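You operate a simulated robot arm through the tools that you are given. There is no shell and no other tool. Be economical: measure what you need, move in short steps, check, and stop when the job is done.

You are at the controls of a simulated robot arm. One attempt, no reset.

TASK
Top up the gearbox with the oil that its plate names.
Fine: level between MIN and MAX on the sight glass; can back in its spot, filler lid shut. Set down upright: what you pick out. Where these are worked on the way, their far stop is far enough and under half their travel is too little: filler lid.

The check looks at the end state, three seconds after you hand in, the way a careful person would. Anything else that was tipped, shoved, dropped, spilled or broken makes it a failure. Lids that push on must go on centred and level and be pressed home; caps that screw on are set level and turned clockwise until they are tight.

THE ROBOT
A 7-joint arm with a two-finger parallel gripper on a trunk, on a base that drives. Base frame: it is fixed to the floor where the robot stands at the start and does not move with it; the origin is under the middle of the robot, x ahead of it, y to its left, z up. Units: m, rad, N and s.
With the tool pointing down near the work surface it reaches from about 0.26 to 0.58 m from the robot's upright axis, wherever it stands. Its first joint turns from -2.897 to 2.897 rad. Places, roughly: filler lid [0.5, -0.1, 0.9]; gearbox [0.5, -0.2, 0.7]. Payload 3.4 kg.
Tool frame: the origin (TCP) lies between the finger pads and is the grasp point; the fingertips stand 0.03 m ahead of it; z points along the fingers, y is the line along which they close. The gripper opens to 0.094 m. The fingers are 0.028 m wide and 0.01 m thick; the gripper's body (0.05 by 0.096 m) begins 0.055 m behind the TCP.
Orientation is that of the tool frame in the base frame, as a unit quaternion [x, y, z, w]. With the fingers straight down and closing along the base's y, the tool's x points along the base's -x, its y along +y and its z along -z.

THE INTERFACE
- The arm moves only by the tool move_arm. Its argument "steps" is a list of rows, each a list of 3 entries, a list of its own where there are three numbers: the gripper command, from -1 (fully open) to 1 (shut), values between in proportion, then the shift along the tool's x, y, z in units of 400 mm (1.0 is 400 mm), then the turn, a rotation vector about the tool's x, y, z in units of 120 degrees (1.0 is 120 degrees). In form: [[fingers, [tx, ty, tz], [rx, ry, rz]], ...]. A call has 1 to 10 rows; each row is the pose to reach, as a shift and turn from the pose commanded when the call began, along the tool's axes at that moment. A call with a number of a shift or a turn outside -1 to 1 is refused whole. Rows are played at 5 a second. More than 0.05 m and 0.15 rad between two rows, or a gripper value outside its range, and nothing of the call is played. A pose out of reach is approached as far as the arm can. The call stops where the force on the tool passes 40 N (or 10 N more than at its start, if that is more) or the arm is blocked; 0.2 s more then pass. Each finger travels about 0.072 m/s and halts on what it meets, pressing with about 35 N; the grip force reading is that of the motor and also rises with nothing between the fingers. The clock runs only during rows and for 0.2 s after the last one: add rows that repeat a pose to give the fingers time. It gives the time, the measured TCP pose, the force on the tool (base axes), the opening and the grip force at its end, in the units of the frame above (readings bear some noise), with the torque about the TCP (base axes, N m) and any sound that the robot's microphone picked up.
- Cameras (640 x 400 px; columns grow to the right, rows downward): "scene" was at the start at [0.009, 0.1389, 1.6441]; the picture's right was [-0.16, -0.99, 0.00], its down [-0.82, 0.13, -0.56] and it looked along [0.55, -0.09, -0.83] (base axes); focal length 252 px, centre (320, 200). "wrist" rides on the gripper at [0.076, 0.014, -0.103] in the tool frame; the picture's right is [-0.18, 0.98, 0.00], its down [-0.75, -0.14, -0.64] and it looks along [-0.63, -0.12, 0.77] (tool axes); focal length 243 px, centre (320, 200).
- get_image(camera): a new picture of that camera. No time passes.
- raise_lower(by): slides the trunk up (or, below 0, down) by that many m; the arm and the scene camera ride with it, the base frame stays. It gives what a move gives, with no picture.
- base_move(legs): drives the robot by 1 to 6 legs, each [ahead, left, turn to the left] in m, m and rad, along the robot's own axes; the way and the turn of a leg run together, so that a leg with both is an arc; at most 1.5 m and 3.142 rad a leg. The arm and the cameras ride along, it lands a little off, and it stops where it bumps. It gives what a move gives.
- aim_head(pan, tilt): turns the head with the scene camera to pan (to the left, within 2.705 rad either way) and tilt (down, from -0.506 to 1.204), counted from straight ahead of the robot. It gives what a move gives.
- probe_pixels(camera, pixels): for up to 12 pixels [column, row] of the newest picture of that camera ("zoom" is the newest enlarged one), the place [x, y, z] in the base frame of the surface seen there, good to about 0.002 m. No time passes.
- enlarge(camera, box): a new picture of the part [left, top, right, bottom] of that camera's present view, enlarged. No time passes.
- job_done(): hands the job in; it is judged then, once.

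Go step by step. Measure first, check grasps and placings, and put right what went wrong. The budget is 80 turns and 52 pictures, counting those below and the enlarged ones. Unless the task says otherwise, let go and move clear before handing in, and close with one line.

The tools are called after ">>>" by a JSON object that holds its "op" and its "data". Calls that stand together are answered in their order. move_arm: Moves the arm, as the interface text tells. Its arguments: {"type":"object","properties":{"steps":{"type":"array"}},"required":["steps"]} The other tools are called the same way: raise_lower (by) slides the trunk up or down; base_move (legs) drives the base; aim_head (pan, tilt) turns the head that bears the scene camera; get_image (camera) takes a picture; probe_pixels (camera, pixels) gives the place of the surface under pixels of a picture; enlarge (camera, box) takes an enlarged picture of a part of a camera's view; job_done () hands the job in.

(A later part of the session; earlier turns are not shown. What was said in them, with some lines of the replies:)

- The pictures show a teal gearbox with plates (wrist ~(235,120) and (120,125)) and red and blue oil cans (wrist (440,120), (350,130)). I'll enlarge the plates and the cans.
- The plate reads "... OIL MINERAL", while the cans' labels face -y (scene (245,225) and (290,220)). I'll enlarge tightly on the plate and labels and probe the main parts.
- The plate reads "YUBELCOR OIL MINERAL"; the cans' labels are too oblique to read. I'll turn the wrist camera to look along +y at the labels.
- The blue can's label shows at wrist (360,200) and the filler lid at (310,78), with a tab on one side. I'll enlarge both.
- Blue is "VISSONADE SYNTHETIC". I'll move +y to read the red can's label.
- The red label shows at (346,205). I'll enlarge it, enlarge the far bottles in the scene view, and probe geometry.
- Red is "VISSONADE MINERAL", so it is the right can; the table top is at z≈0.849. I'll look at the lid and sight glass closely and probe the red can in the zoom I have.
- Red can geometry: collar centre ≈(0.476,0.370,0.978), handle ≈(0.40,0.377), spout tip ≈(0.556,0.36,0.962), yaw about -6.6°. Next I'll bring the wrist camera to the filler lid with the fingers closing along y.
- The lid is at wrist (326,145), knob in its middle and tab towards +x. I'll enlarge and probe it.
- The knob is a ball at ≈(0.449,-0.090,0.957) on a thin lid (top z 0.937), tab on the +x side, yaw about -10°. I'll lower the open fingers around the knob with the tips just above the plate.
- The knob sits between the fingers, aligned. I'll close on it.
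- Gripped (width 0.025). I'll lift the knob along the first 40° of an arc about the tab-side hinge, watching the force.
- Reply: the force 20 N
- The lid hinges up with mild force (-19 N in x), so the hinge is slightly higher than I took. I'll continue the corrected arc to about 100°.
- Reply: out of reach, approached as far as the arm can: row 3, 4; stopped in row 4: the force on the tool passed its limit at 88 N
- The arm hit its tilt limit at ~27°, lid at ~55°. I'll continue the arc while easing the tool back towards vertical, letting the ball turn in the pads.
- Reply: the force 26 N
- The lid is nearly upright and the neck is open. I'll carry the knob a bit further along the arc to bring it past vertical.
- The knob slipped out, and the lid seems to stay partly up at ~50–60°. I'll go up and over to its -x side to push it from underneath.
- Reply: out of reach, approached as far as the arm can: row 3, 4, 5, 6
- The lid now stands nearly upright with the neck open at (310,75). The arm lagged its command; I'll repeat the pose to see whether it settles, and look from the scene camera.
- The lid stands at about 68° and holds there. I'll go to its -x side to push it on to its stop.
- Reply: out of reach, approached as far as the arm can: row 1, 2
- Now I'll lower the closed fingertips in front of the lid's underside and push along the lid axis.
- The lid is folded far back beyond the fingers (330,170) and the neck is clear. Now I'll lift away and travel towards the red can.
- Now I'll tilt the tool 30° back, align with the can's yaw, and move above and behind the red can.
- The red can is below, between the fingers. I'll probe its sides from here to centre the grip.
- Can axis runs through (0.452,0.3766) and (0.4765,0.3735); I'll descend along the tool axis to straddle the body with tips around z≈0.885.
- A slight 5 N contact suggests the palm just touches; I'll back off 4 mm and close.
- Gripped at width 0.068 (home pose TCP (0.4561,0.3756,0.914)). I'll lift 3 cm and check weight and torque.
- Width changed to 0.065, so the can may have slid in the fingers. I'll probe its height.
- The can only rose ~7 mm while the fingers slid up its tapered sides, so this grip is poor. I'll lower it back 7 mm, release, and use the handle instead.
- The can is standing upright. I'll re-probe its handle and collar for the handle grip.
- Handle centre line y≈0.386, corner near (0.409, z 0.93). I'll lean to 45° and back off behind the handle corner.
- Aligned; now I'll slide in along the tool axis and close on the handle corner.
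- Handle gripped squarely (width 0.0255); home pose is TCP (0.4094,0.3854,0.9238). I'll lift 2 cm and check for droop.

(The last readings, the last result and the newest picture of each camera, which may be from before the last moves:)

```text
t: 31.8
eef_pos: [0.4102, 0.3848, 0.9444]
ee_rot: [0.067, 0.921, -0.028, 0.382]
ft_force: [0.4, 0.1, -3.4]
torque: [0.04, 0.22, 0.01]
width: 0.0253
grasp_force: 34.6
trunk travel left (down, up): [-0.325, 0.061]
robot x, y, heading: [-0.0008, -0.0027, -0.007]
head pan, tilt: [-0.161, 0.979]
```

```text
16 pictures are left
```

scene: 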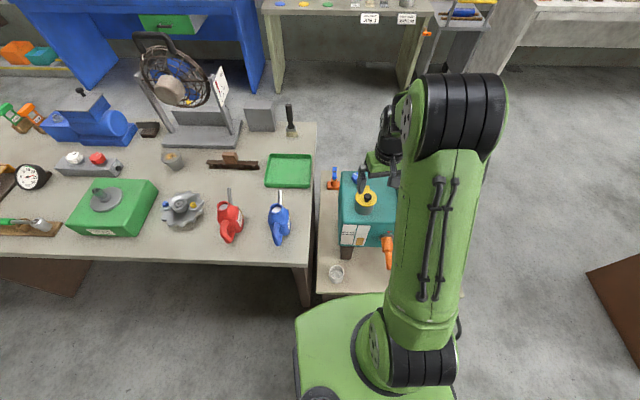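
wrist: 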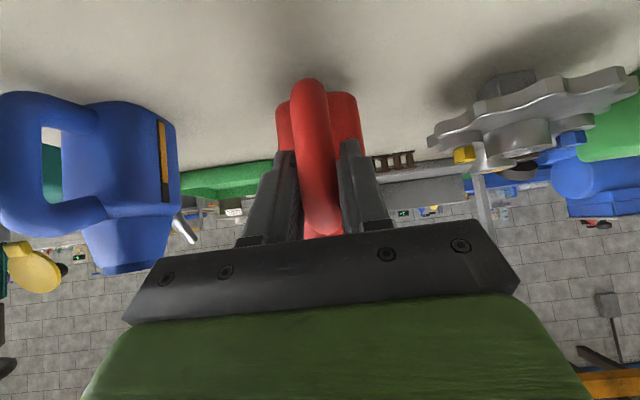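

The can hangs steady (3.4 N, no droop). I'll lift it to z≈1.10 and swing it round to point at -y near the filler.

>>> {"op": "move_arm", "data": {"steps": [[1, [-0.055, 0, -0.055], [0, 0, 0]], [1, [-0.11, 0, -0.11], [0, 0, 0]], [1, [-0.165, 0, -0.165], [0, 0, 0]], [1, [-0.22, 0, -0.22], [0, 0, 0]], [1, [-0.275, 0, -0.275], [0, 0, 0]]]}}

>>> {"op": "move_arm", "data": {"steps": [[1, [-0.018, -0.0835, 0.0178], [0.0486, 0, 0.0485]], [1, [-0.036, -0.167, 0.0356], [0.0972, 0, 0.097]], [1, [-0.054, -0.2505, 0.0534], [0.1458, 0, 0.1455]], [1, [-0.072, -0.334, 0.0712], [0.1944, 0, 0.194]], [1, [-0.09, -0.4175, 0.089], [0.243, 0, 0.2425]], [1, [-0.108, -0.501, 0.1068], [0.2916, 0, 0.291]], [1, [-0.126, -0.5845, 0.1246], [0.3402, 0, 0.3395]], [1, [-0.144, -0.668, 0.1424], [0.3888, 0, 0.388]], [1, [-0.162, -0.7515, 0.1602], [0.4374, 0, 0.4365]], [1, [-0.18, -0.835, 0.178], [0.486, 0, 0.485]]]}}

>>> {"op": "get_image", "data": {"camera": "scene"}}

```text
t: 33.0
eef_pos: [0.4101, 0.3854, 1.0995]
ee_rot: [0.067, 0.921, -0.028, 0.382]
ft_force: [0.3, 0.5, -2.1]
torque: [0.08, 0.2, -0.02]
width: 0.0252
grasp_force: 34.9
trunk travel left (down, up): [-0.325, 0.061]
robot x, y, heading: [0.003, -0.0001, 0.003]
head pan, tilt: [-0.161, 0.979]
```

```text
t: 35.2
eef_pos: [0.4625, 0.0394, 1.0991]
ee_rot: [0.657, 0.65, -0.272, 0.268]
ft_force: [0.5, -0.1, -3.6]
torque: [0.22, 0.01, -0.01]
width: 0.0251
grasp_force: 35.2
trunk travel left (down, up): [-0.325, 0.061]
robot x, y, heading: [-0.0029, 0.0015, -0.002]
head pan, tilt: [-0.161, 0.979]
```

```text
15 pictures are left
```

scene: 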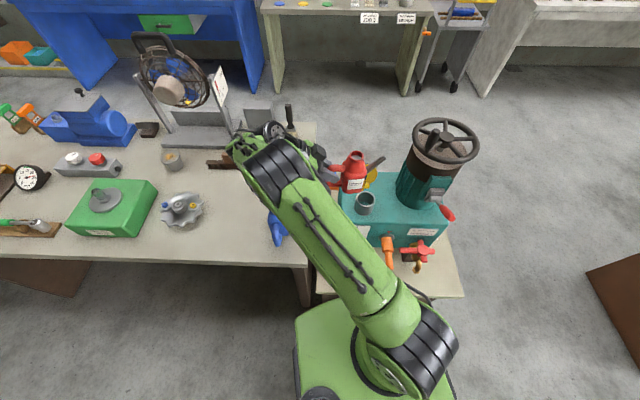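

The can is over the gearbox pointing -y, with its label and gauge facing the camera. I'll enlarge to measure the spout tip relative to the neck.

>>> {"op": "enlarge", "data": {"camera": "scene", "box": [315, 135, 405, 225]}}

```text
4.44 times, centred on (360, 180) of scene
```

zoom: 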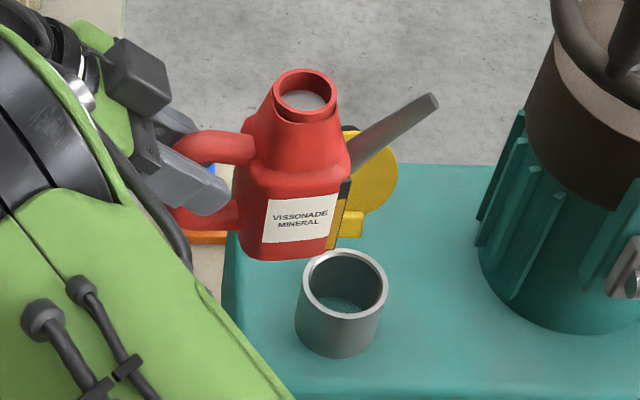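

>>> {"op": "probe_pixels", "data": {"camera": "zoom", "pixels": [[434, 98], [425, 108], [345, 253], [384, 288], [302, 288], [340, 312], [305, 75], [306, 115], [220, 150], [345, 195], [335, 245], [343, 305]]}}

```text
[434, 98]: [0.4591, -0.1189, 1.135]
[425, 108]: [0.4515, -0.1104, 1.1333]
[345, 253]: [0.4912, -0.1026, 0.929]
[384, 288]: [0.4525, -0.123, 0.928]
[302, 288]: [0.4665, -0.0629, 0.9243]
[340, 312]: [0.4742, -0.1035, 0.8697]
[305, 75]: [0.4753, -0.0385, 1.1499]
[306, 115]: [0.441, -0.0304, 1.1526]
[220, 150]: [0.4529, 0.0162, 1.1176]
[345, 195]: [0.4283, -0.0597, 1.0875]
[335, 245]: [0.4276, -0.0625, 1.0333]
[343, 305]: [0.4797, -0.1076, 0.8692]
```

Tip ≈(0.459,-0.117,1.133), neck centre ≈(0.463,-0.093), top 0.929. I'll tilt to 30° with the tip just above the neck and check.

>>> {"op": "move_arm", "data": {"steps": [[1, [0.0525, 0.00625, 0.015], [0, 0.0625, 0]], [1, [0.1055, 0.00625, 0.033], [0, 0.125, 0]], [1, [0.1725, 0.00625, 0.072], [0, 0.1875, 0]], [1, [0.205, 0.00625, 0.115], [0, 0.25, 0]], [1, [0.205, 0.00625, 0.115], [0, 0.25, 0]]]}}

>>> {"op": "enlarge", "data": {"camera": "scene", "box": [300, 150, 420, 260]}}

```text
t: 36.4
eef_pos: [0.4661, 0.0672, 1.0095]
ee_rot: [0.705, 0.697, -0.093, 0.091]
ft_force: [-0.6, 0.7, -3.3]
torque: [0.13, 0.0, 0.01]
width: 0.0253
grasp_force: 35.4
trunk travel left (down, up): [-0.325, 0.061]
robot x, y, heading: [-0.0, 0.0002, -0.005]
head pan, tilt: [-0.161, 0.979]
```

```text
3.64 times, centred on (360, 205) of scene
```

zoom: 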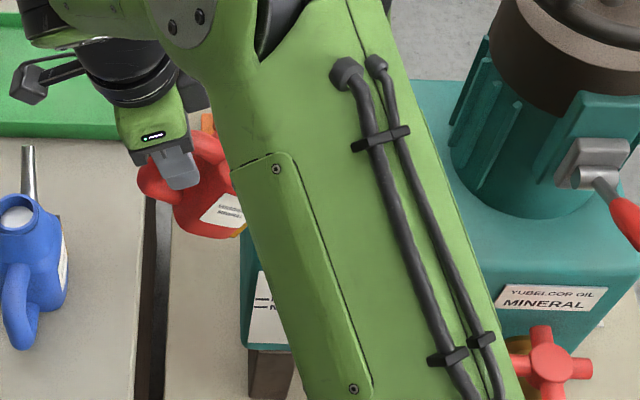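

The forearm hides the neck, but the computed tip is (0.465,-0.085), within 1 cm of the neck centre. I'll tilt to 36° with the tip 2 cm above the neck, hold briefly, and note sound and force.

>>> {"op": "move_arm", "data": {"steps": [[1, [-0.01, -0.005, -0.002], [0, 0.025, 0]], [1, [-0.019, -0.005, -0.004], [0, 0.05, 0]], [1, [-0.019, -0.005, -0.004], [0, 0.05, 0]], [1, [-0.019, -0.005, -0.004], [0, 0.05, 0]], [1, [-0.019, -0.005, -0.004], [0, 0.05, 0]]]}}

```text
t: 37.6
eef_pos: [0.4637, 0.0594, 1.0126]
ee_rot: [0.708, 0.702, -0.056, 0.054]
ft_force: [-0.3, 0.6, -3.0]
torque: [0.13, 0.0, -0.01]
width: 0.0255
grasp_force: 34.4
trunk travel left (down, up): [-0.325, 0.061]
robot x, y, heading: [0.0015, 0.0008, -0.002]
head pan, tilt: [-0.161, 0.979]
```

No pouring sound yet. I'll check what the wrist camera sees from here.

>>> {"op": "get_image", "data": {"camera": "wrist"}}

```text
12 pictures are left
```

wrist: 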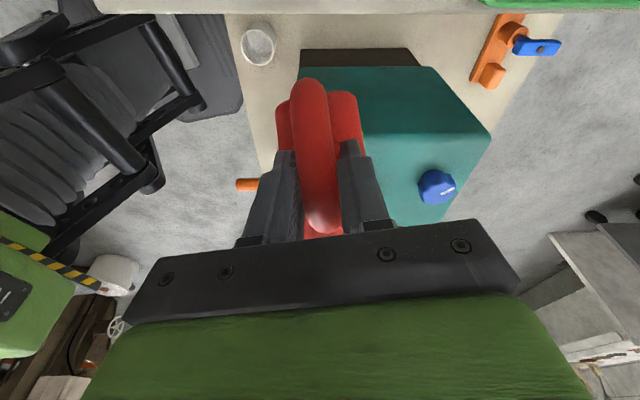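

The neck isn't visible from the wrist. I'll tilt to 40° and hold briefly.

>>> {"op": "move_arm", "data": {"steps": [[1, [-0.008, 0, -0.0115], [0, 0.0167, 0]], [1, [-0.016, 0, -0.023], [0, 0.033, 0]], [1, [-0.016, 0, -0.023], [0, 0.033, 0]], [1, [-0.016, 0, -0.023], [0, 0.033, 0]], [1, [-0.016, 0, -0.023], [0, 0.033, 0]]]}}

```text
t: 38.8
eef_pos: [0.464, 0.0528, 1.0224]
ee_rot: [0.71, 0.703, -0.032, 0.031]
ft_force: [0.4, -0.2, -2.8]
torque: [0.11, 0.01, 0.03]
width: 0.0251
grasp_force: 34.5
trunk travel left (down, up): [-0.325, 0.061]
robot x, y, heading: [0.0006, -0.0021, -0.006]
head pan, tilt: [-0.161, 0.979]
```

Still no sound. On to 45° with a short hold.

>>> {"op": "move_arm", "data": {"steps": [[1, [-0.0125, 0, -0.014], [0, 0.021, 0]], [1, [-0.025, 0, -0.028], [0, 0.0417, 0]], [1, [-0.025, 0, -0.028], [0, 0.0417, 0]], [1, [-0.025, 0, -0.028], [0, 0.0417, 0]], [1, [-0.025, 0, -0.028], [0, 0.0417, 0]], [1, [-0.025, 0, -0.028], [0, 0.0417, 0]]]}}

>>> {"op": "enlarge", "data": {"camera": "scene", "box": [310, 150, 410, 260]}}

```text
t: 40.2
eef_pos: [0.4637, 0.0438, 1.0348]
ee_rot: [0.711, 0.703, -0.001, 0.001]
ft_force: [0.3, -0.8, -2.4]
torque: [0.13, 0.0, 0.0]
width: 0.0253
grasp_force: 34.7
trunk travel left (down, up): [-0.325, 0.061]
robot x, y, heading: [-0.0, 0.001, -0.002]
head pan, tilt: [-0.161, 0.979]
```

```text
3.64 times, centred on (360, 205) of scene
```

zoom: 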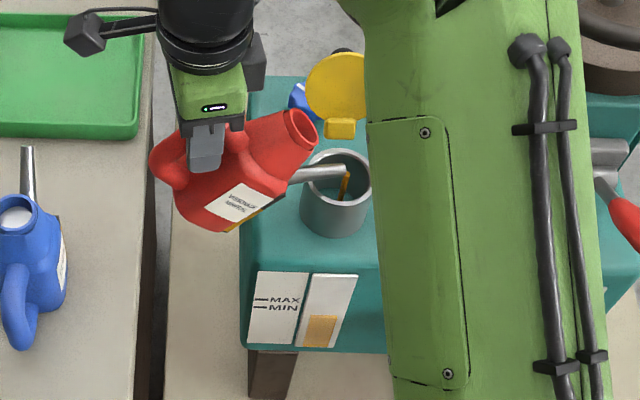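

Now the view is clear: an amber stream runs from the spout into the neck (345,185), and the sight glass reads ~0.43 against MIN ~0.50 / MAX ~0.62. I'll hold about 1.6 s more.

>>> {"op": "move_arm", "data": {"steps": [[1, [0, 0, 0], [0, 0, 0]], [1, [0, 0, 0], [0, 0, 0]], [1, [0, 0, 0], [0, 0, 0]], [1, [0, 0, 0], [0, 0, 0]], [1, [0, 0, 0], [0, 0, 0]], [1, [0, 0, 0], [0, 0, 0]], [1, [0, 0, 0], [0, 0, 0]]]}}

>>> {"op": "enlarge", "data": {"camera": "scene", "box": [330, 180, 380, 250]}}

```text
t: 41.8
eef_pos: [0.4631, 0.0447, 1.0356]
ee_rot: [0.711, 0.704, 0.0, 0.001]
ft_force: [-0.2, 0.4, -2.4]
torque: [0.09, 0.01, -0.02]
width: 0.0253
grasp_force: 34.6
trunk travel left (down, up): [-0.325, 0.061]
robot x, y, heading: [-0.0005, -0.0026, -0.005]
head pan, tilt: [-0.161, 0.979]
```

```text
5.71 times, centred on (355, 215) of scene
```

zoom: 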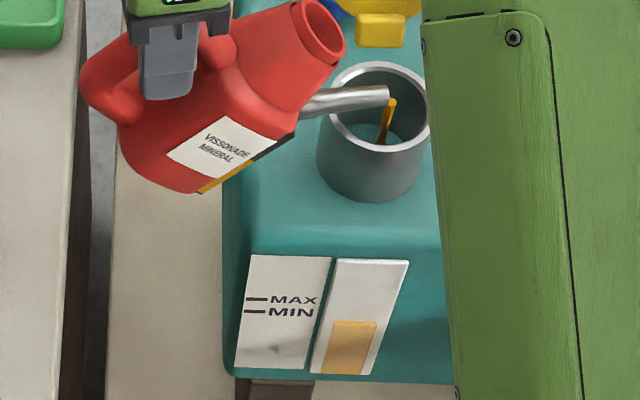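

The glass level is at row 321 with MIN at ≈317.5 and MAX ≈305.5 at the tube. It rises ~0.035 per 1.6 s, so I'll hold about 3 s more.

>>> {"op": "move_arm", "data": {"steps": [[1, [0, 0, 0], [0, 0, 0]], [1, [0, 0, 0], [0, 0, 0]], [1, [0, 0, 0], [0, 0, 0]], [1, [0, 0, 0], [0, 0, 0]], [1, [0, 0, 0], [0, 0, 0]], [1, [0, 0, 0], [0, 0, 0]], [1, [0, 0, 0], [0, 0, 0]], [1, [0, 0, 0], [0, 0, 0]], [1, [0, 0, 0], [0, 0, 0]], [1, [0, 0, 0], [0, 0, 0]]]}}

>>> {"op": "enlarge", "data": {"camera": "scene", "box": [330, 180, 380, 250]}}

```text
t: 44.0
eef_pos: [0.4629, 0.0449, 1.0341]
ee_rot: [0.71, 0.704, 0.001, 0.0]
ft_force: [0.9, -0.6, -2.0]
torque: [0.08, 0.0, -0.01]
width: 0.025
grasp_force: 35.0
trunk travel left (down, up): [-0.325, 0.061]
robot x, y, heading: [0.0004, 0.0029, -0.003]
head pan, tilt: [-0.161, 0.979]
```

```text
5.71 times, centred on (355, 215) of scene
```

zoom: 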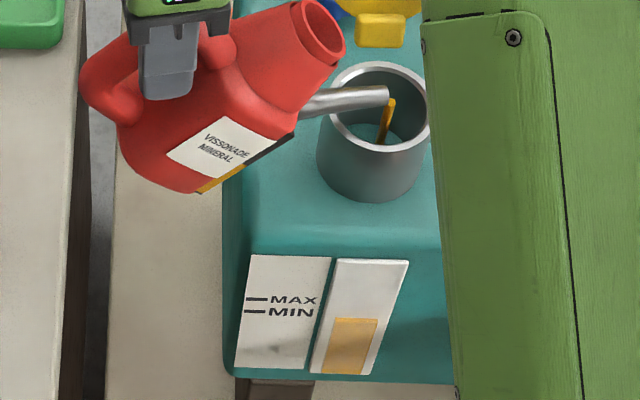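

The level is up to row ~318. I'll get heights of the marks and the level by probing.

>>> {"op": "probe_pixels", "data": {"camera": "zoom", "pixels": [[256, 311], [256, 299], [340, 317], [356, 318], [374, 320], [356, 311], [345, 373], [275, 368], [290, 256], [370, 262]]}}

```text
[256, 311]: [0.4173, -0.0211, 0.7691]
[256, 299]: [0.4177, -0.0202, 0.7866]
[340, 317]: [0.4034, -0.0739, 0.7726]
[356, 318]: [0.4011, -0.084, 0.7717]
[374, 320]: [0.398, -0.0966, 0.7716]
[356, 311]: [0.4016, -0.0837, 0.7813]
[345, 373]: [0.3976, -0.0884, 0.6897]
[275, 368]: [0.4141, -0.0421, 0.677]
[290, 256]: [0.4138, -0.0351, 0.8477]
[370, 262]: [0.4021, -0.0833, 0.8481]
```

MIN is z≈0.769, MAX ≈0.787, level ≈0.772. I'll aim at ≈0.778, so hold about 3 s more.

>>> {"op": "move_arm", "data": {"steps": [[1, [0, 0, 0], [0, 0, 0]], [1, [0, 0, 0], [0, 0, 0]], [1, [0, 0, 0], [0, 0, 0]], [1, [0, 0, 0], [0, 0, 0]], [1, [0, 0, 0], [0, 0, 0]], [1, [0, 0, 0], [0, 0, 0]], [1, [0, 0, 0], [0, 0, 0]], [1, [0, 0, 0], [0, 0, 0]], [1, [0, 0, 0], [0, 0, 0]], [1, [0, 0, 0], [0, 0, 0]]]}}

>>> {"op": "move_arm", "data": {"steps": [[1, [0, 0, 0], [0, 0, 0]], [1, [0, 0, 0], [0, 0, 0]], [1, [0, 0, 0], [0, 0, 0]], [1, [0, 0, 0], [0, 0, 0]], [1, [0, 0, 0], [0, 0, 0]]]}}

>>> {"op": "enlarge", "data": {"camera": "scene", "box": [330, 180, 380, 250]}}

```text
t: 46.2
eef_pos: [0.463, 0.0438, 1.0344]
ee_rot: [0.711, 0.703, 0.0, 0.0]
ft_force: [-0.4, 0.0, -2.4]
torque: [0.07, 0.0, -0.01]
width: 0.025
grasp_force: 35.3
trunk travel left (down, up): [-0.325, 0.061]
robot x, y, heading: [0.0017, 0.0027, -0.003]
head pan, tilt: [-0.161, 0.979]
```

```text
t: 47.4
eef_pos: [0.4635, 0.044, 1.0349]
ee_rot: [0.711, 0.703, 0.001, 0.001]
ft_force: [0.6, 0.0, -1.8]
torque: [0.08, 0.02, 0.0]
width: 0.0249
grasp_force: 34.8
trunk travel left (down, up): [-0.325, 0.061]
robot x, y, heading: [0.0, -0.0006, -0.001]
head pan, tilt: [-0.161, 0.979]
```

```text
5.71 times, centred on (355, 215) of scene
```

zoom: 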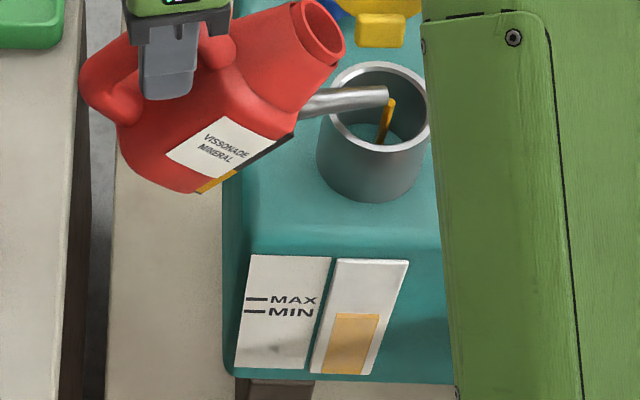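

The level is at row ~314, i.e. z≈0.777, well between the marks. I'll tilt back with the tip over the neck, let it drip, then rise.

>>> {"op": "move_arm", "data": {"steps": [[1, [0.0238, 0, 0.0428], [0, -0.0583, 0]], [1, [0.049, 0, 0.064], [0, -0.125, 0]], [1, [0.0567, 0, 0.064], [0, -0.183, 0]], [1, [0.0567, 0, 0.064], [0, -0.183, 0]], [1, [0.0567, 0, 0.064], [0, -0.183, 0]], [1, [0.0567, 0, 0.064], [0, -0.183, 0]], [1, [0.063, 0, 0.0358], [0, -0.25, 0]], [1, [0.063, 0, -0.04], [0, -0.308, 0]], [1, [0.063, 0, -0.139], [0, -0.375, 0]], [1, [0.063, 0, -0.15], [0, -0.375, 0]]]}}

```text
t: 49.6
eef_pos: [0.4635, 0.0687, 1.0951]
ee_rot: [0.656, 0.65, -0.272, 0.27]
ft_force: [0.6, 0.2, -3.1]
torque: [0.18, -0.02, -0.02]
width: 0.025
grasp_force: 35.2
trunk travel left (down, up): [-0.325, 0.061]
robot x, y, heading: [-0.001, 0.0006, -0.005]
head pan, tilt: [-0.161, 0.979]
```

The can is upright again. I'll swing it back above its spot.

>>> {"op": "move_arm", "data": {"steps": [[1, [0.055, -0.0143, -0.0565], [-0.0486, 0, -0.0486]], [1, [0.11, -0.0285, -0.113], [-0.0972, 0, -0.0972]], [1, [0.165, -0.0428, -0.1695], [-0.1458, 0, -0.1458]], [1, [0.22, -0.057, -0.226], [-0.1944, 0, -0.1944]], [1, [0.275, -0.0713, -0.2825], [-0.243, 0, -0.243]], [1, [0.33, -0.0855, -0.339], [-0.2916, 0, -0.2916]], [1, [0.385, -0.0998, -0.3955], [-0.3402, 0, -0.3402]], [1, [0.44, -0.114, -0.452], [-0.3888, 0, -0.3888]], [1, [0.495, -0.1283, -0.5085], [-0.4374, 0, -0.4374]], [1, [0.5495, -0.1425, -0.565], [-0.486, 0, -0.486]]]}}

>>> {"op": "enlarge", "data": {"camera": "scene", "box": [320, 160, 400, 260]}}

```text
t: 51.8
eef_pos: [0.4102, 0.3868, 1.0981]
ee_rot: [0.065, 0.921, -0.028, 0.383]
ft_force: [0.2, 0.1, -3.0]
torque: [0.0, 0.18, 0.03]
width: 0.025
grasp_force: 34.4
trunk travel left (down, up): [-0.325, 0.061]
robot x, y, heading: [0.0003, -0.0047, -0.005]
head pan, tilt: [-0.161, 0.979]
```

```text
4.00 times, centred on (360, 210) of scene
```

zoom: 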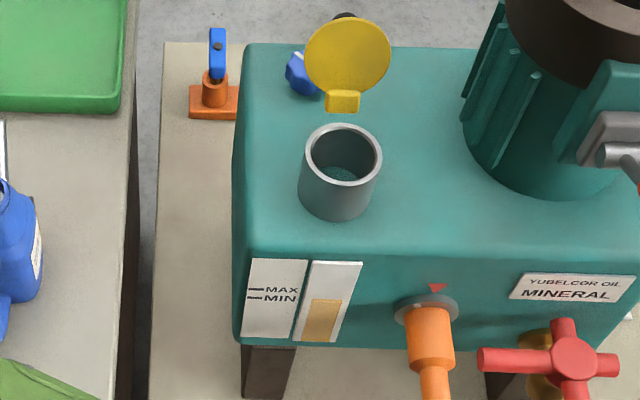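

Clear view, no spill. I'll probe level vs marks and the opened lid.

>>> {"op": "probe_pixels", "data": {"camera": "zoom", "pixels": [[255, 298], [255, 290], [325, 299], [315, 299], [340, 93], [340, 105], [350, 60], [345, 22], [310, 55], [388, 55], [344, 16]]}}

```text
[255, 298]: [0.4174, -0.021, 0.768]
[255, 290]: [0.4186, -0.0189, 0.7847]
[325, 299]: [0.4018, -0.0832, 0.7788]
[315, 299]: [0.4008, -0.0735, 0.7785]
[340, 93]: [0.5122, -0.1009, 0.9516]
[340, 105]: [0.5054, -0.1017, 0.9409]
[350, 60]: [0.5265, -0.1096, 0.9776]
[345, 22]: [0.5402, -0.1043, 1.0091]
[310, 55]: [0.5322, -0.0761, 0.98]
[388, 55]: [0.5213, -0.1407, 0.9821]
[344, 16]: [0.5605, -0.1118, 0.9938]
```

Level z≈0.7785 against 0.768–0.785: good. Now I'll lower the can to its spot.

>>> {"op": "move_arm", "data": {"steps": [[1, [0.06, -0.004, 0.06], [0, 0, 0]], [1, [0.12, -0.004, 0.12], [0, 0, 0]], [1, [0.18, -0.004, 0.179], [0, 0, 0]], [1, [0.23, -0.004, 0.228], [0, 0, 0]], [1, [0.27, -0.004, 0.268], [0, 0, 0]], [1, [0.29, -0.004, 0.288], [0, 0, 0]], [1, [0.303, -0.004, 0.301], [0, 0, 0]], [1, [0.309, -0.004, 0.3065], [0, 0, 0]], [1, [0.309, -0.004, 0.3065], [0, 0, 0]]]}}

```text
t: 53.8
eef_pos: [0.4094, 0.3837, 0.9249]
ee_rot: [0.066, 0.921, -0.027, 0.383]
ft_force: [0.7, 1.1, 4.9]
torque: [0.07, -0.55, 0.08]
width: 0.025
grasp_force: 34.1
trunk travel left (down, up): [-0.325, 0.061]
robot x, y, heading: [-0.0013, 0.0032, -0.003]
head pan, tilt: [-0.161, 0.979]
```

The can has touched down (force +4.9 N). I'll open slowly and back out along the tool axis.

>>> {"op": "move_arm", "data": {"steps": [[0.4, [0, 0, 0], [0, 0, 0]], [0.2, [0, 0, 0], [0, 0, 0]], [-0.2, [0, 0, 0], [0, 0, 0]], [-1, [0, 0, 0], [0, 0, 0]], [-1, [0, 0, 0], [0, 0, 0]], [-1, [0, 0, -0.07], [0, 0, 0]], [-1, [0, 0, -0.17], [0, 0, 0]], [-1, [0, 0, -0.27], [0, 0, 0]]]}}

>>> {"op": "get_image", "data": {"camera": "wrist"}}

```text
t: 55.6
eef_pos: [0.3341, 0.3932, 1.0018]
ee_rot: [0.066, 0.921, -0.028, 0.382]
ft_force: [-0.9, 0.5, 0.0]
torque: [0.02, 0.01, 0.06]
width: 0.094
grasp_force: 0.1
trunk travel left (down, up): [-0.325, 0.061]
robot x, y, heading: [0.0018, -0.0015, -0.004]
head pan, tilt: [-0.161, 0.979]
```

```text
6 pictures are left
```

wrist: 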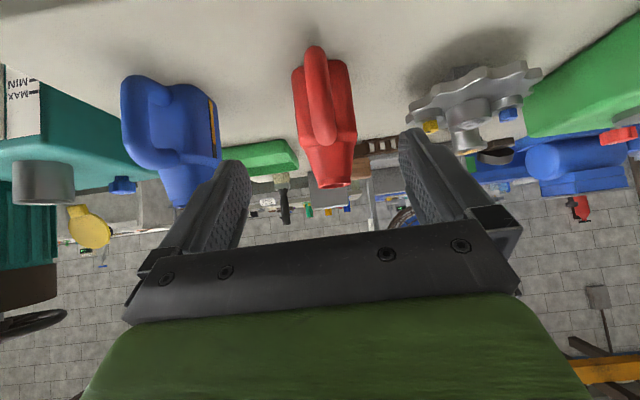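

The red can stands upright in its spot, clear of the fingers. Next I'll go back to the gearbox to close the lid: up and across first, fingers closing.

>>> {"op": "move_arm", "data": {"steps": [[-1, [-0.088, 0, -0.088], [0, 0, 0]], [-1, [-0.177, 0, -0.176], [0, 0, 0]], [-1, [-0.244, 0, -0.243], [0, 0, 0]], [0, [-0.275, -0.0886, -0.212], [0, 0.024, 0]], [1, [-0.306, -0.177, -0.181], [0, 0.048, 0]], [1, [-0.337, -0.266, -0.15], [0, 0.072, 0]], [1, [-0.369, -0.354, -0.119], [0, 0.096, 0]], [1, [-0.4, -0.443, -0.088], [0, 0.12, 0]], [1, [-0.431, -0.531, -0.057], [0, 0.144, 0]], [1, [-0.462, -0.62, -0.026], [0, 0.1667, 0]]]}}

```text
t: 57.8
eef_pos: [0.4221, 0.1303, 1.1383]
ee_rot: [0.069, 0.974, -0.015, 0.215]
ft_force: [-0.6, 0.2, -0.7]
torque: [0.05, -0.01, 0.05]
width: 0.0001
grasp_force: 32.7
trunk travel left (down, up): [-0.325, 0.061]
robot x, y, heading: [-0.0034, -0.001, -0.0]
head pan, tilt: [-0.161, 0.979]
```

Next I'll hover beyond the lid on its +x side.

>>> {"op": "move_arm", "data": {"steps": [[1, [-0.065, -0.078, 0.033], [0, 0, 0.002]], [1, [-0.13, -0.157, 0.067], [0, 0, 0.005]], [1, [-0.196, -0.235, 0.1], [0, 0, 0.007]], [1, [-0.261, -0.313, 0.134], [0, 0, 0.01]], [1, [-0.326, -0.391, 0.167], [0, 0, 0.012]], [1, [-0.391, -0.47, 0.2], [0, 0, 0.014]], [1, [-0.4565, -0.548, 0.234], [0, 0, 0.0167]], [1, [-0.4565, -0.548, 0.234], [0, 0, 0.0167]]]}}

```text
t: 59.6
eef_pos: [0.5914, -0.1147, 1.133]
ee_rot: [0.085, 0.972, -0.011, 0.217]
ft_force: [-0.1, 0.4, 0.2]
torque: [0.01, 0.02, -0.03]
width: 0.0
grasp_force: 33.3
trunk travel left (down, up): [-0.325, 0.061]
robot x, y, heading: [0.0017, -0.0021, -0.001]
head pan, tilt: [-0.161, 0.979]
```

Descending behind the lid, then a look.

>>> {"op": "move_arm", "data": {"steps": [[1, [0.033, 0, 0.08], [0, 0, 0]], [1, [0.07, 0, 0.165], [0, 0, 0]], [1, [0.105, 0, 0.245], [0, 0, 0]], [1, [0.13, 0, 0.3], [0, 0, 0]], [1, [0.13, 0, 0.3], [0, 0, 0]]]}}

>>> {"op": "enlarge", "data": {"camera": "scene", "box": [310, 130, 430, 250]}}

```text
t: 60.8
eef_pos: [0.5968, -0.1122, 1.0002]
ee_rot: [0.086, 0.972, -0.012, 0.217]
ft_force: [-0.1, -0.2, 0.4]
torque: [0.0, 0.01, 0.02]
width: 0.0
grasp_force: 33.5
trunk travel left (down, up): [-0.325, 0.061]
robot x, y, heading: [0.0019, 0.0014, -0.004]
head pan, tilt: [-0.161, 0.979]
```

```text
3.33 times, centred on (370, 190) of scene
```

zoom: 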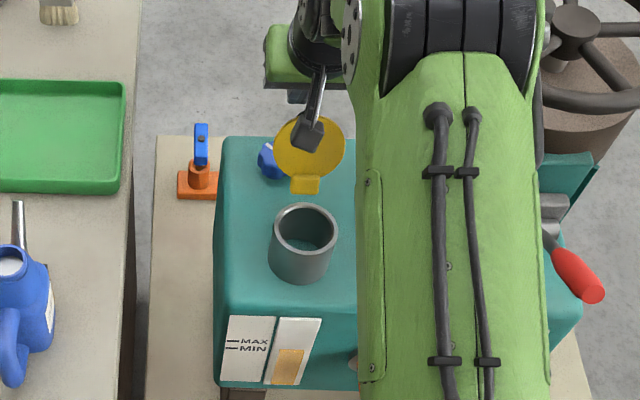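

The closed fingers are behind the lid. I'll draw them back 10 cm along the lid axis to swing it over.

>>> {"op": "move_arm", "data": {"steps": [[1, [0.034, 0, -0.016], [0, 0, 0]], [1, [0.068, 0, -0.032], [0, 0, 0]], [1, [0.1, 0, -0.047], [0, 0, 0]], [1, [0.132, 0, -0.062], [0, 0, 0]], [1, [0.163, 0, -0.077], [0, 0, 0]], [1, [0.195, 0, -0.092], [0, 0, 0]], [1, [0.226, 0, -0.1065], [0, 0, 0]]]}}

>>> {"op": "get_image", "data": {"camera": "wrist"}}

```text
t: 61.5
eef_pos: [0.568, -0.1055, 1.0098]
ee_rot: [0.083, 0.969, -0.011, 0.232]
ft_force: [1.1, 0.4, 3.3]
torque: [0.0, 0.04, -0.01]
width: 0.0
grasp_force: 32.9
trunk travel left (down, up): [-0.325, 0.061]
robot x, y, heading: [0.0009, 0.0001, 0.003]
head pan, tilt: [-0.161, 0.979]
stopped in row 3: the force on the tool passed its limit at 45 N (the readings are from after the stop); the commanded pose is now the measured one
```

```text
4 pictures are left
```

wrist: 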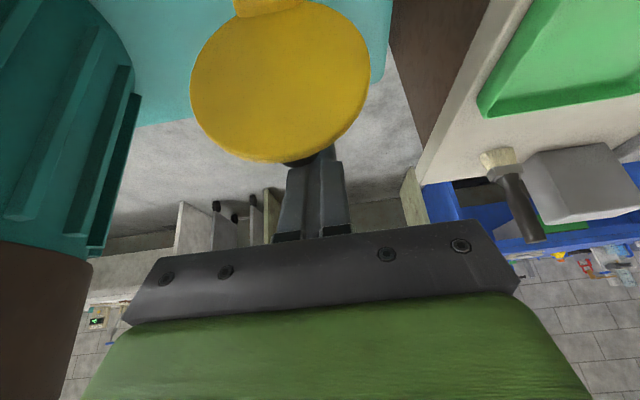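

The fingers met the knob end low (short lever) and the lid did not move yet. I'll back off, rise ~12 mm to push nearer the rim, and draw back more slowly.

>>> {"op": "move_arm", "data": {"steps": [[1, [-0.027, 0, -0.02], [0, 0, 0]], [1, [-0.009, 0, -0.029], [0, 0, 0]], [1, [0.0065, 0, -0.037], [0, 0, 0]], [1, [0.022, 0, -0.045], [0, 0, 0]], [1, [0.038, 0, -0.053], [0, 0, 0]], [1, [0.053, 0, -0.061], [0, 0, 0]], [1, [0.069, 0, -0.0686], [0, 0, 0]], [1, [0.0845, 0, -0.0765], [0, 0, 0]], [1, [0.1, 0, -0.0844], [0, 0, 0]], [1, [0.1155, 0, -0.0923], [0, 0, 0]]]}}

```text
t: 63.8
eef_pos: [0.5089, -0.0975, 1.0203]
ee_rot: [0.085, 0.969, -0.012, 0.23]
ft_force: [0.5, 0.5, 0.1]
torque: [0.0, 0.02, 0.0]
width: 0.0002
grasp_force: 34.0
trunk travel left (down, up): [-0.325, 0.061]
robot x, y, heading: [-0.0015, -0.0009, -0.002]
head pan, tilt: [-0.161, 0.979]
```

The move went freely. One look to see the lid's state.

>>> {"op": "get_image", "data": {"camera": "wrist"}}

```text
3 pictures are left
```

wrist: 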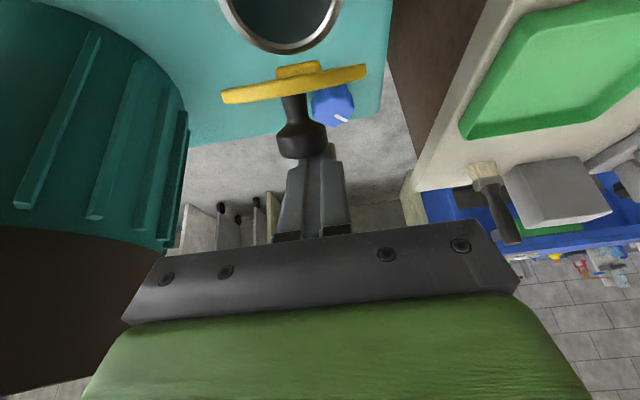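

>>> {"op": "probe_pixels", "data": {"camera": "wrist", "pixels": [[300, 145], [320, 140], [245, 95], [345, 78], [290, 87], [295, 110], [298, 67], [280, 45]]}}

```text
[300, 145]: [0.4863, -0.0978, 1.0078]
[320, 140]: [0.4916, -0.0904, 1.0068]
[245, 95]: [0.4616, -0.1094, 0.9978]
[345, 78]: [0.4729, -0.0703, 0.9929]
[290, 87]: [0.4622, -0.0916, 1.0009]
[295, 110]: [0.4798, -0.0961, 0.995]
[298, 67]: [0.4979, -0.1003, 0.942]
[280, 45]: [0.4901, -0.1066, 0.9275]
```

The lid is now at ~59° with the knob against the fingers. I'll push it further over, then rise and move above the knob.

>>> {"op": "move_arm", "data": {"steps": [[1, [0.018, 0, -0.0035], [0, 0, 0]], [1, [0.036, 0, -0.007], [0, 0, 0]], [1, [0.055, 0, -0.008], [0, 0, 0]], [1, [0.0735, 0, -0.0095], [0, 0, 0]], [1, [0.0915, 0, -0.013], [0, 0, 0]], [1, [0.065, 0, -0.065], [0, 0, 0]], [1, [0.0385, 0, -0.1175], [0, 0, 0]], [1, [0.083, 0, -0.14], [0, 0, 0]], [1, [0.1275, 0, -0.163], [0, 0, 0]]]}}

```text
t: 65.8
eef_pos: [0.4363, -0.0844, 1.0572]
ee_rot: [0.084, 0.969, -0.014, 0.232]
ft_force: [0.5, 0.1, 0.0]
torque: [0.02, 0.0, -0.02]
width: 0.0001
grasp_force: 33.3
trunk travel left (down, up): [-0.325, 0.061]
robot x, y, heading: [-0.0006, 0.0007, -0.005]
head pan, tilt: [-0.161, 0.979]
```

The fingertips are above the knob's closed position. I'll press straight down slowly.

>>> {"op": "move_arm", "data": {"steps": [[1, [0.0135, 0, 0.027], [0, 0, 0]], [1, [0.027, 0, 0.0535], [0, 0, 0]], [1, [0.0406, 0, 0.08], [0, 0, 0]], [1, [0.054, 0, 0.107], [0, 0, 0]], [1, [0.0654, 0, 0.129], [0, 0, 0]], [1, [0.0744, 0, 0.147], [0, 0, 0]], [1, [0.079, 0, 0.156], [0, 0, 0]]]}}

```text
t: 67.2
eef_pos: [0.4275, -0.0824, 0.9918]
ee_rot: [0.085, 0.97, -0.012, 0.227]
ft_force: [-20.9, 4.8, 27.4]
torque: [-0.03, 0.17, -0.13]
width: 0.0
grasp_force: 32.7
trunk travel left (down, up): [-0.325, 0.061]
robot x, y, heading: [-0.005, 0.0012, -0.006]
head pan, tilt: [-0.161, 0.979]
stopped in row 7: the force on the tool passed its limit at 52 N (the readings are from after the stop); the commanded pose is now the measured one
```

Firm contact at tip z≈0.965 (knob top closed is 0.967). I'll lift away and look.

>>> {"op": "move_arm", "data": {"steps": [[1, [-0.02, 0, -0.04], [0, 0, 0]], [1, [-0.06, 0, -0.12], [0, 0, 0]], [1, [-0.1, 0, -0.2], [0, 0, 0]]]}}

>>> {"op": "get_image", "data": {"camera": "wrist"}}

```text
t: 68.0
eef_pos: [0.4335, -0.084, 1.0796]
ee_rot: [0.085, 0.97, -0.011, 0.226]
ft_force: [-0.4, -0.1, -0.8]
torque: [-0.01, 0.02, 0.0]
width: 0.0
grasp_force: 32.4
trunk travel left (down, up): [-0.325, 0.061]
robot x, y, heading: [0.0022, 0.0005, -0.001]
head pan, tilt: [-0.161, 0.979]
```

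```text
2 pictures are left
```

wrist: 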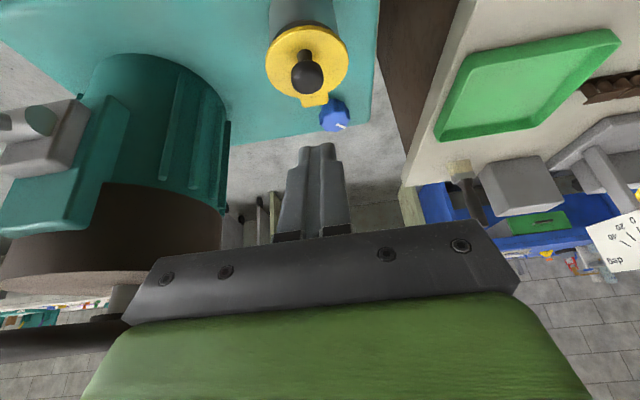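

The lid looks shut; I'll probe its rim height all round (closed before: z≈0.936–0.938).

>>> {"op": "probe_pixels", "data": {"camera": "wrist", "pixels": [[302, 35], [278, 60], [335, 60], [316, 97], [306, 75], [300, 40], [285, 45], [330, 45]]}}

```text
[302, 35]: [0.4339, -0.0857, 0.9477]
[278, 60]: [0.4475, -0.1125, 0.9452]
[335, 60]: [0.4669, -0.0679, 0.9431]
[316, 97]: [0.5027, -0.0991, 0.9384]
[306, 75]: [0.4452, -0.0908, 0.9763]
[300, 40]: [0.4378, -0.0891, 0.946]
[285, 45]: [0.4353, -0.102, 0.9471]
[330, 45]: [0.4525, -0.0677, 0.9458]
```

The rim sits ~1 cm high at the front (≈9° open). I'll bring the tool vertical over the knob and press it home slowly.

>>> {"op": "move_arm", "data": {"steps": [[1, [-0.004, -0.002, 0.016], [0, 0.055, 0]], [1, [-0.007, -0.004, 0.032], [0, 0.11, 0]], [1, [-0.011, -0.006, 0.048], [0, 0.165, 0]], [1, [-0.0145, -0.008, 0.063], [0, 0.22, 0]], [1, [0.0165, -0.008, 0.125], [0, 0.22, 0]], [1, [0.0405, -0.008, 0.175], [0, 0.22, 0]], [1, [0.048, -0.008, 0.19], [0, 0.22, 0]], [1, [0.0543, -0.008, 0.203], [0, 0.22, 0]], [1, [0.0577, -0.008, 0.2098], [0, 0.22, 0]], [1, [0.061, -0.008, 0.2165], [0, 0.22, 0]]]}}

```text
t: 70.2
eef_pos: [0.4477, -0.089, 0.9974]
ee_rot: [0.086, 0.996, 0.006, 0.003]
ft_force: [-9.4, 0.9, 26.1]
torque: [0.03, 0.24, -0.02]
width: 0.0
grasp_force: 33.5
trunk travel left (down, up): [-0.325, 0.061]
robot x, y, heading: [0.0018, 0.0024, 0.001]
head pan, tilt: [-0.161, 0.979]
stopped in row 10: the force on the tool passed its limit at 44 N (the readings are from after the stop); the commanded pose is now the measured one
```

The knob top is now at z≈0.967, its original closed height. I'll lift clear and verify.

>>> {"op": "move_arm", "data": {"steps": [[1, [0, 0, -0.03], [0, 0, 0]], [1, [0.04, 0, -0.12], [0, 0, 0]], [1, [0.1, 0, -0.22], [0, 0, 0]], [0, [0.13, 0, -0.3], [0, 0, 0]]]}}

>>> {"op": "get_image", "data": {"camera": "wrist"}}

```text
t: 71.2
eef_pos: [0.3981, -0.0822, 1.113]
ee_rot: [0.084, 0.996, 0.007, 0.001]
ft_force: [-1.2, 0.3, -1.0]
torque: [0.01, 0.0, 0.0]
width: 0.0473
grasp_force: 0.4
trunk travel left (down, up): [-0.325, 0.061]
robot x, y, heading: [-0.0013, 0.0049, -0.004]
head pan, tilt: [-0.161, 0.979]
```

```text
1 pictures are left
```

wrist: 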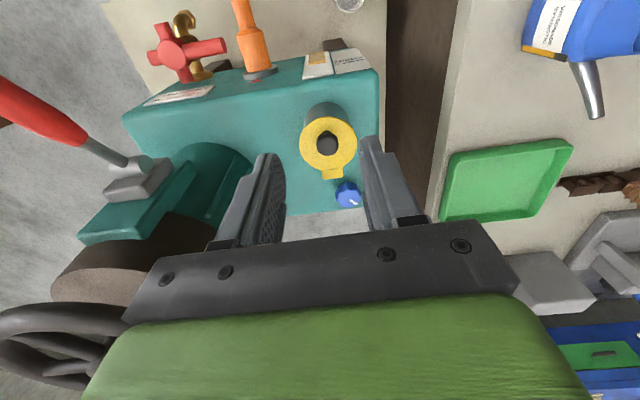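

>>> {"op": "probe_pixels", "data": {"camera": "wrist", "pixels": [[328, 122], [310, 130], [305, 145], [350, 145], [332, 172], [328, 146], [328, 125], [320, 60]]}}

>>> {"op": "get_image", "data": {"camera": "scene"}}

```text
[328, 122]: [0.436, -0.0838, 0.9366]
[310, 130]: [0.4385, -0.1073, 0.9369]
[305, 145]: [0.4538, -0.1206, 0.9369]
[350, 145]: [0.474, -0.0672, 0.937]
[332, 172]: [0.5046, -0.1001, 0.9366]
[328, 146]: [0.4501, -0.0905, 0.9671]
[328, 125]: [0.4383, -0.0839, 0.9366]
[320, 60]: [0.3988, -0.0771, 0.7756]
```

```text
0 pictures are left
```

scene: 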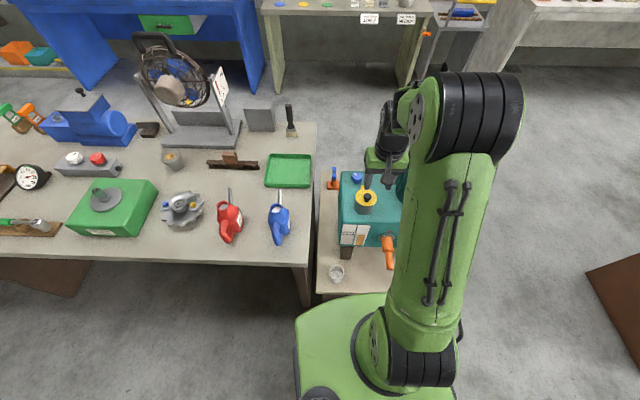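

The lid is level at z≈0.9367 all round, so it is shut, and the red can stands at (230,222). One last probe of the can's position.

>>> {"op": "probe_pixels", "data": {"camera": "scene", "pixels": [[225, 202], [230, 188], [227, 218], [219, 206], [230, 206]]}}

```text
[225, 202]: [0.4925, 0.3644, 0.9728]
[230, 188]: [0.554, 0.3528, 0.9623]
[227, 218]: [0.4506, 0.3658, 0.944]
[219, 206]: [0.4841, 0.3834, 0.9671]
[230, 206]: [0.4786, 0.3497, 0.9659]
```

The spout tip at (0.554,0.353,0.962) and the collar are within ~5 mm of where they started and at the same height, so the can is upright in its spot. The arm is clear, so I'm handing in.

>>> {"op": "job_done", "data": {}}

```text
The job is handed in.
```

I topped up the gearbox from the red MINERAL can. The sight glass read about 0.778 m, between MIN at about 0.768 and MAX at about 0.786. The can is back upright within about 5 mm of its spot, and the filler lid is shut and level.
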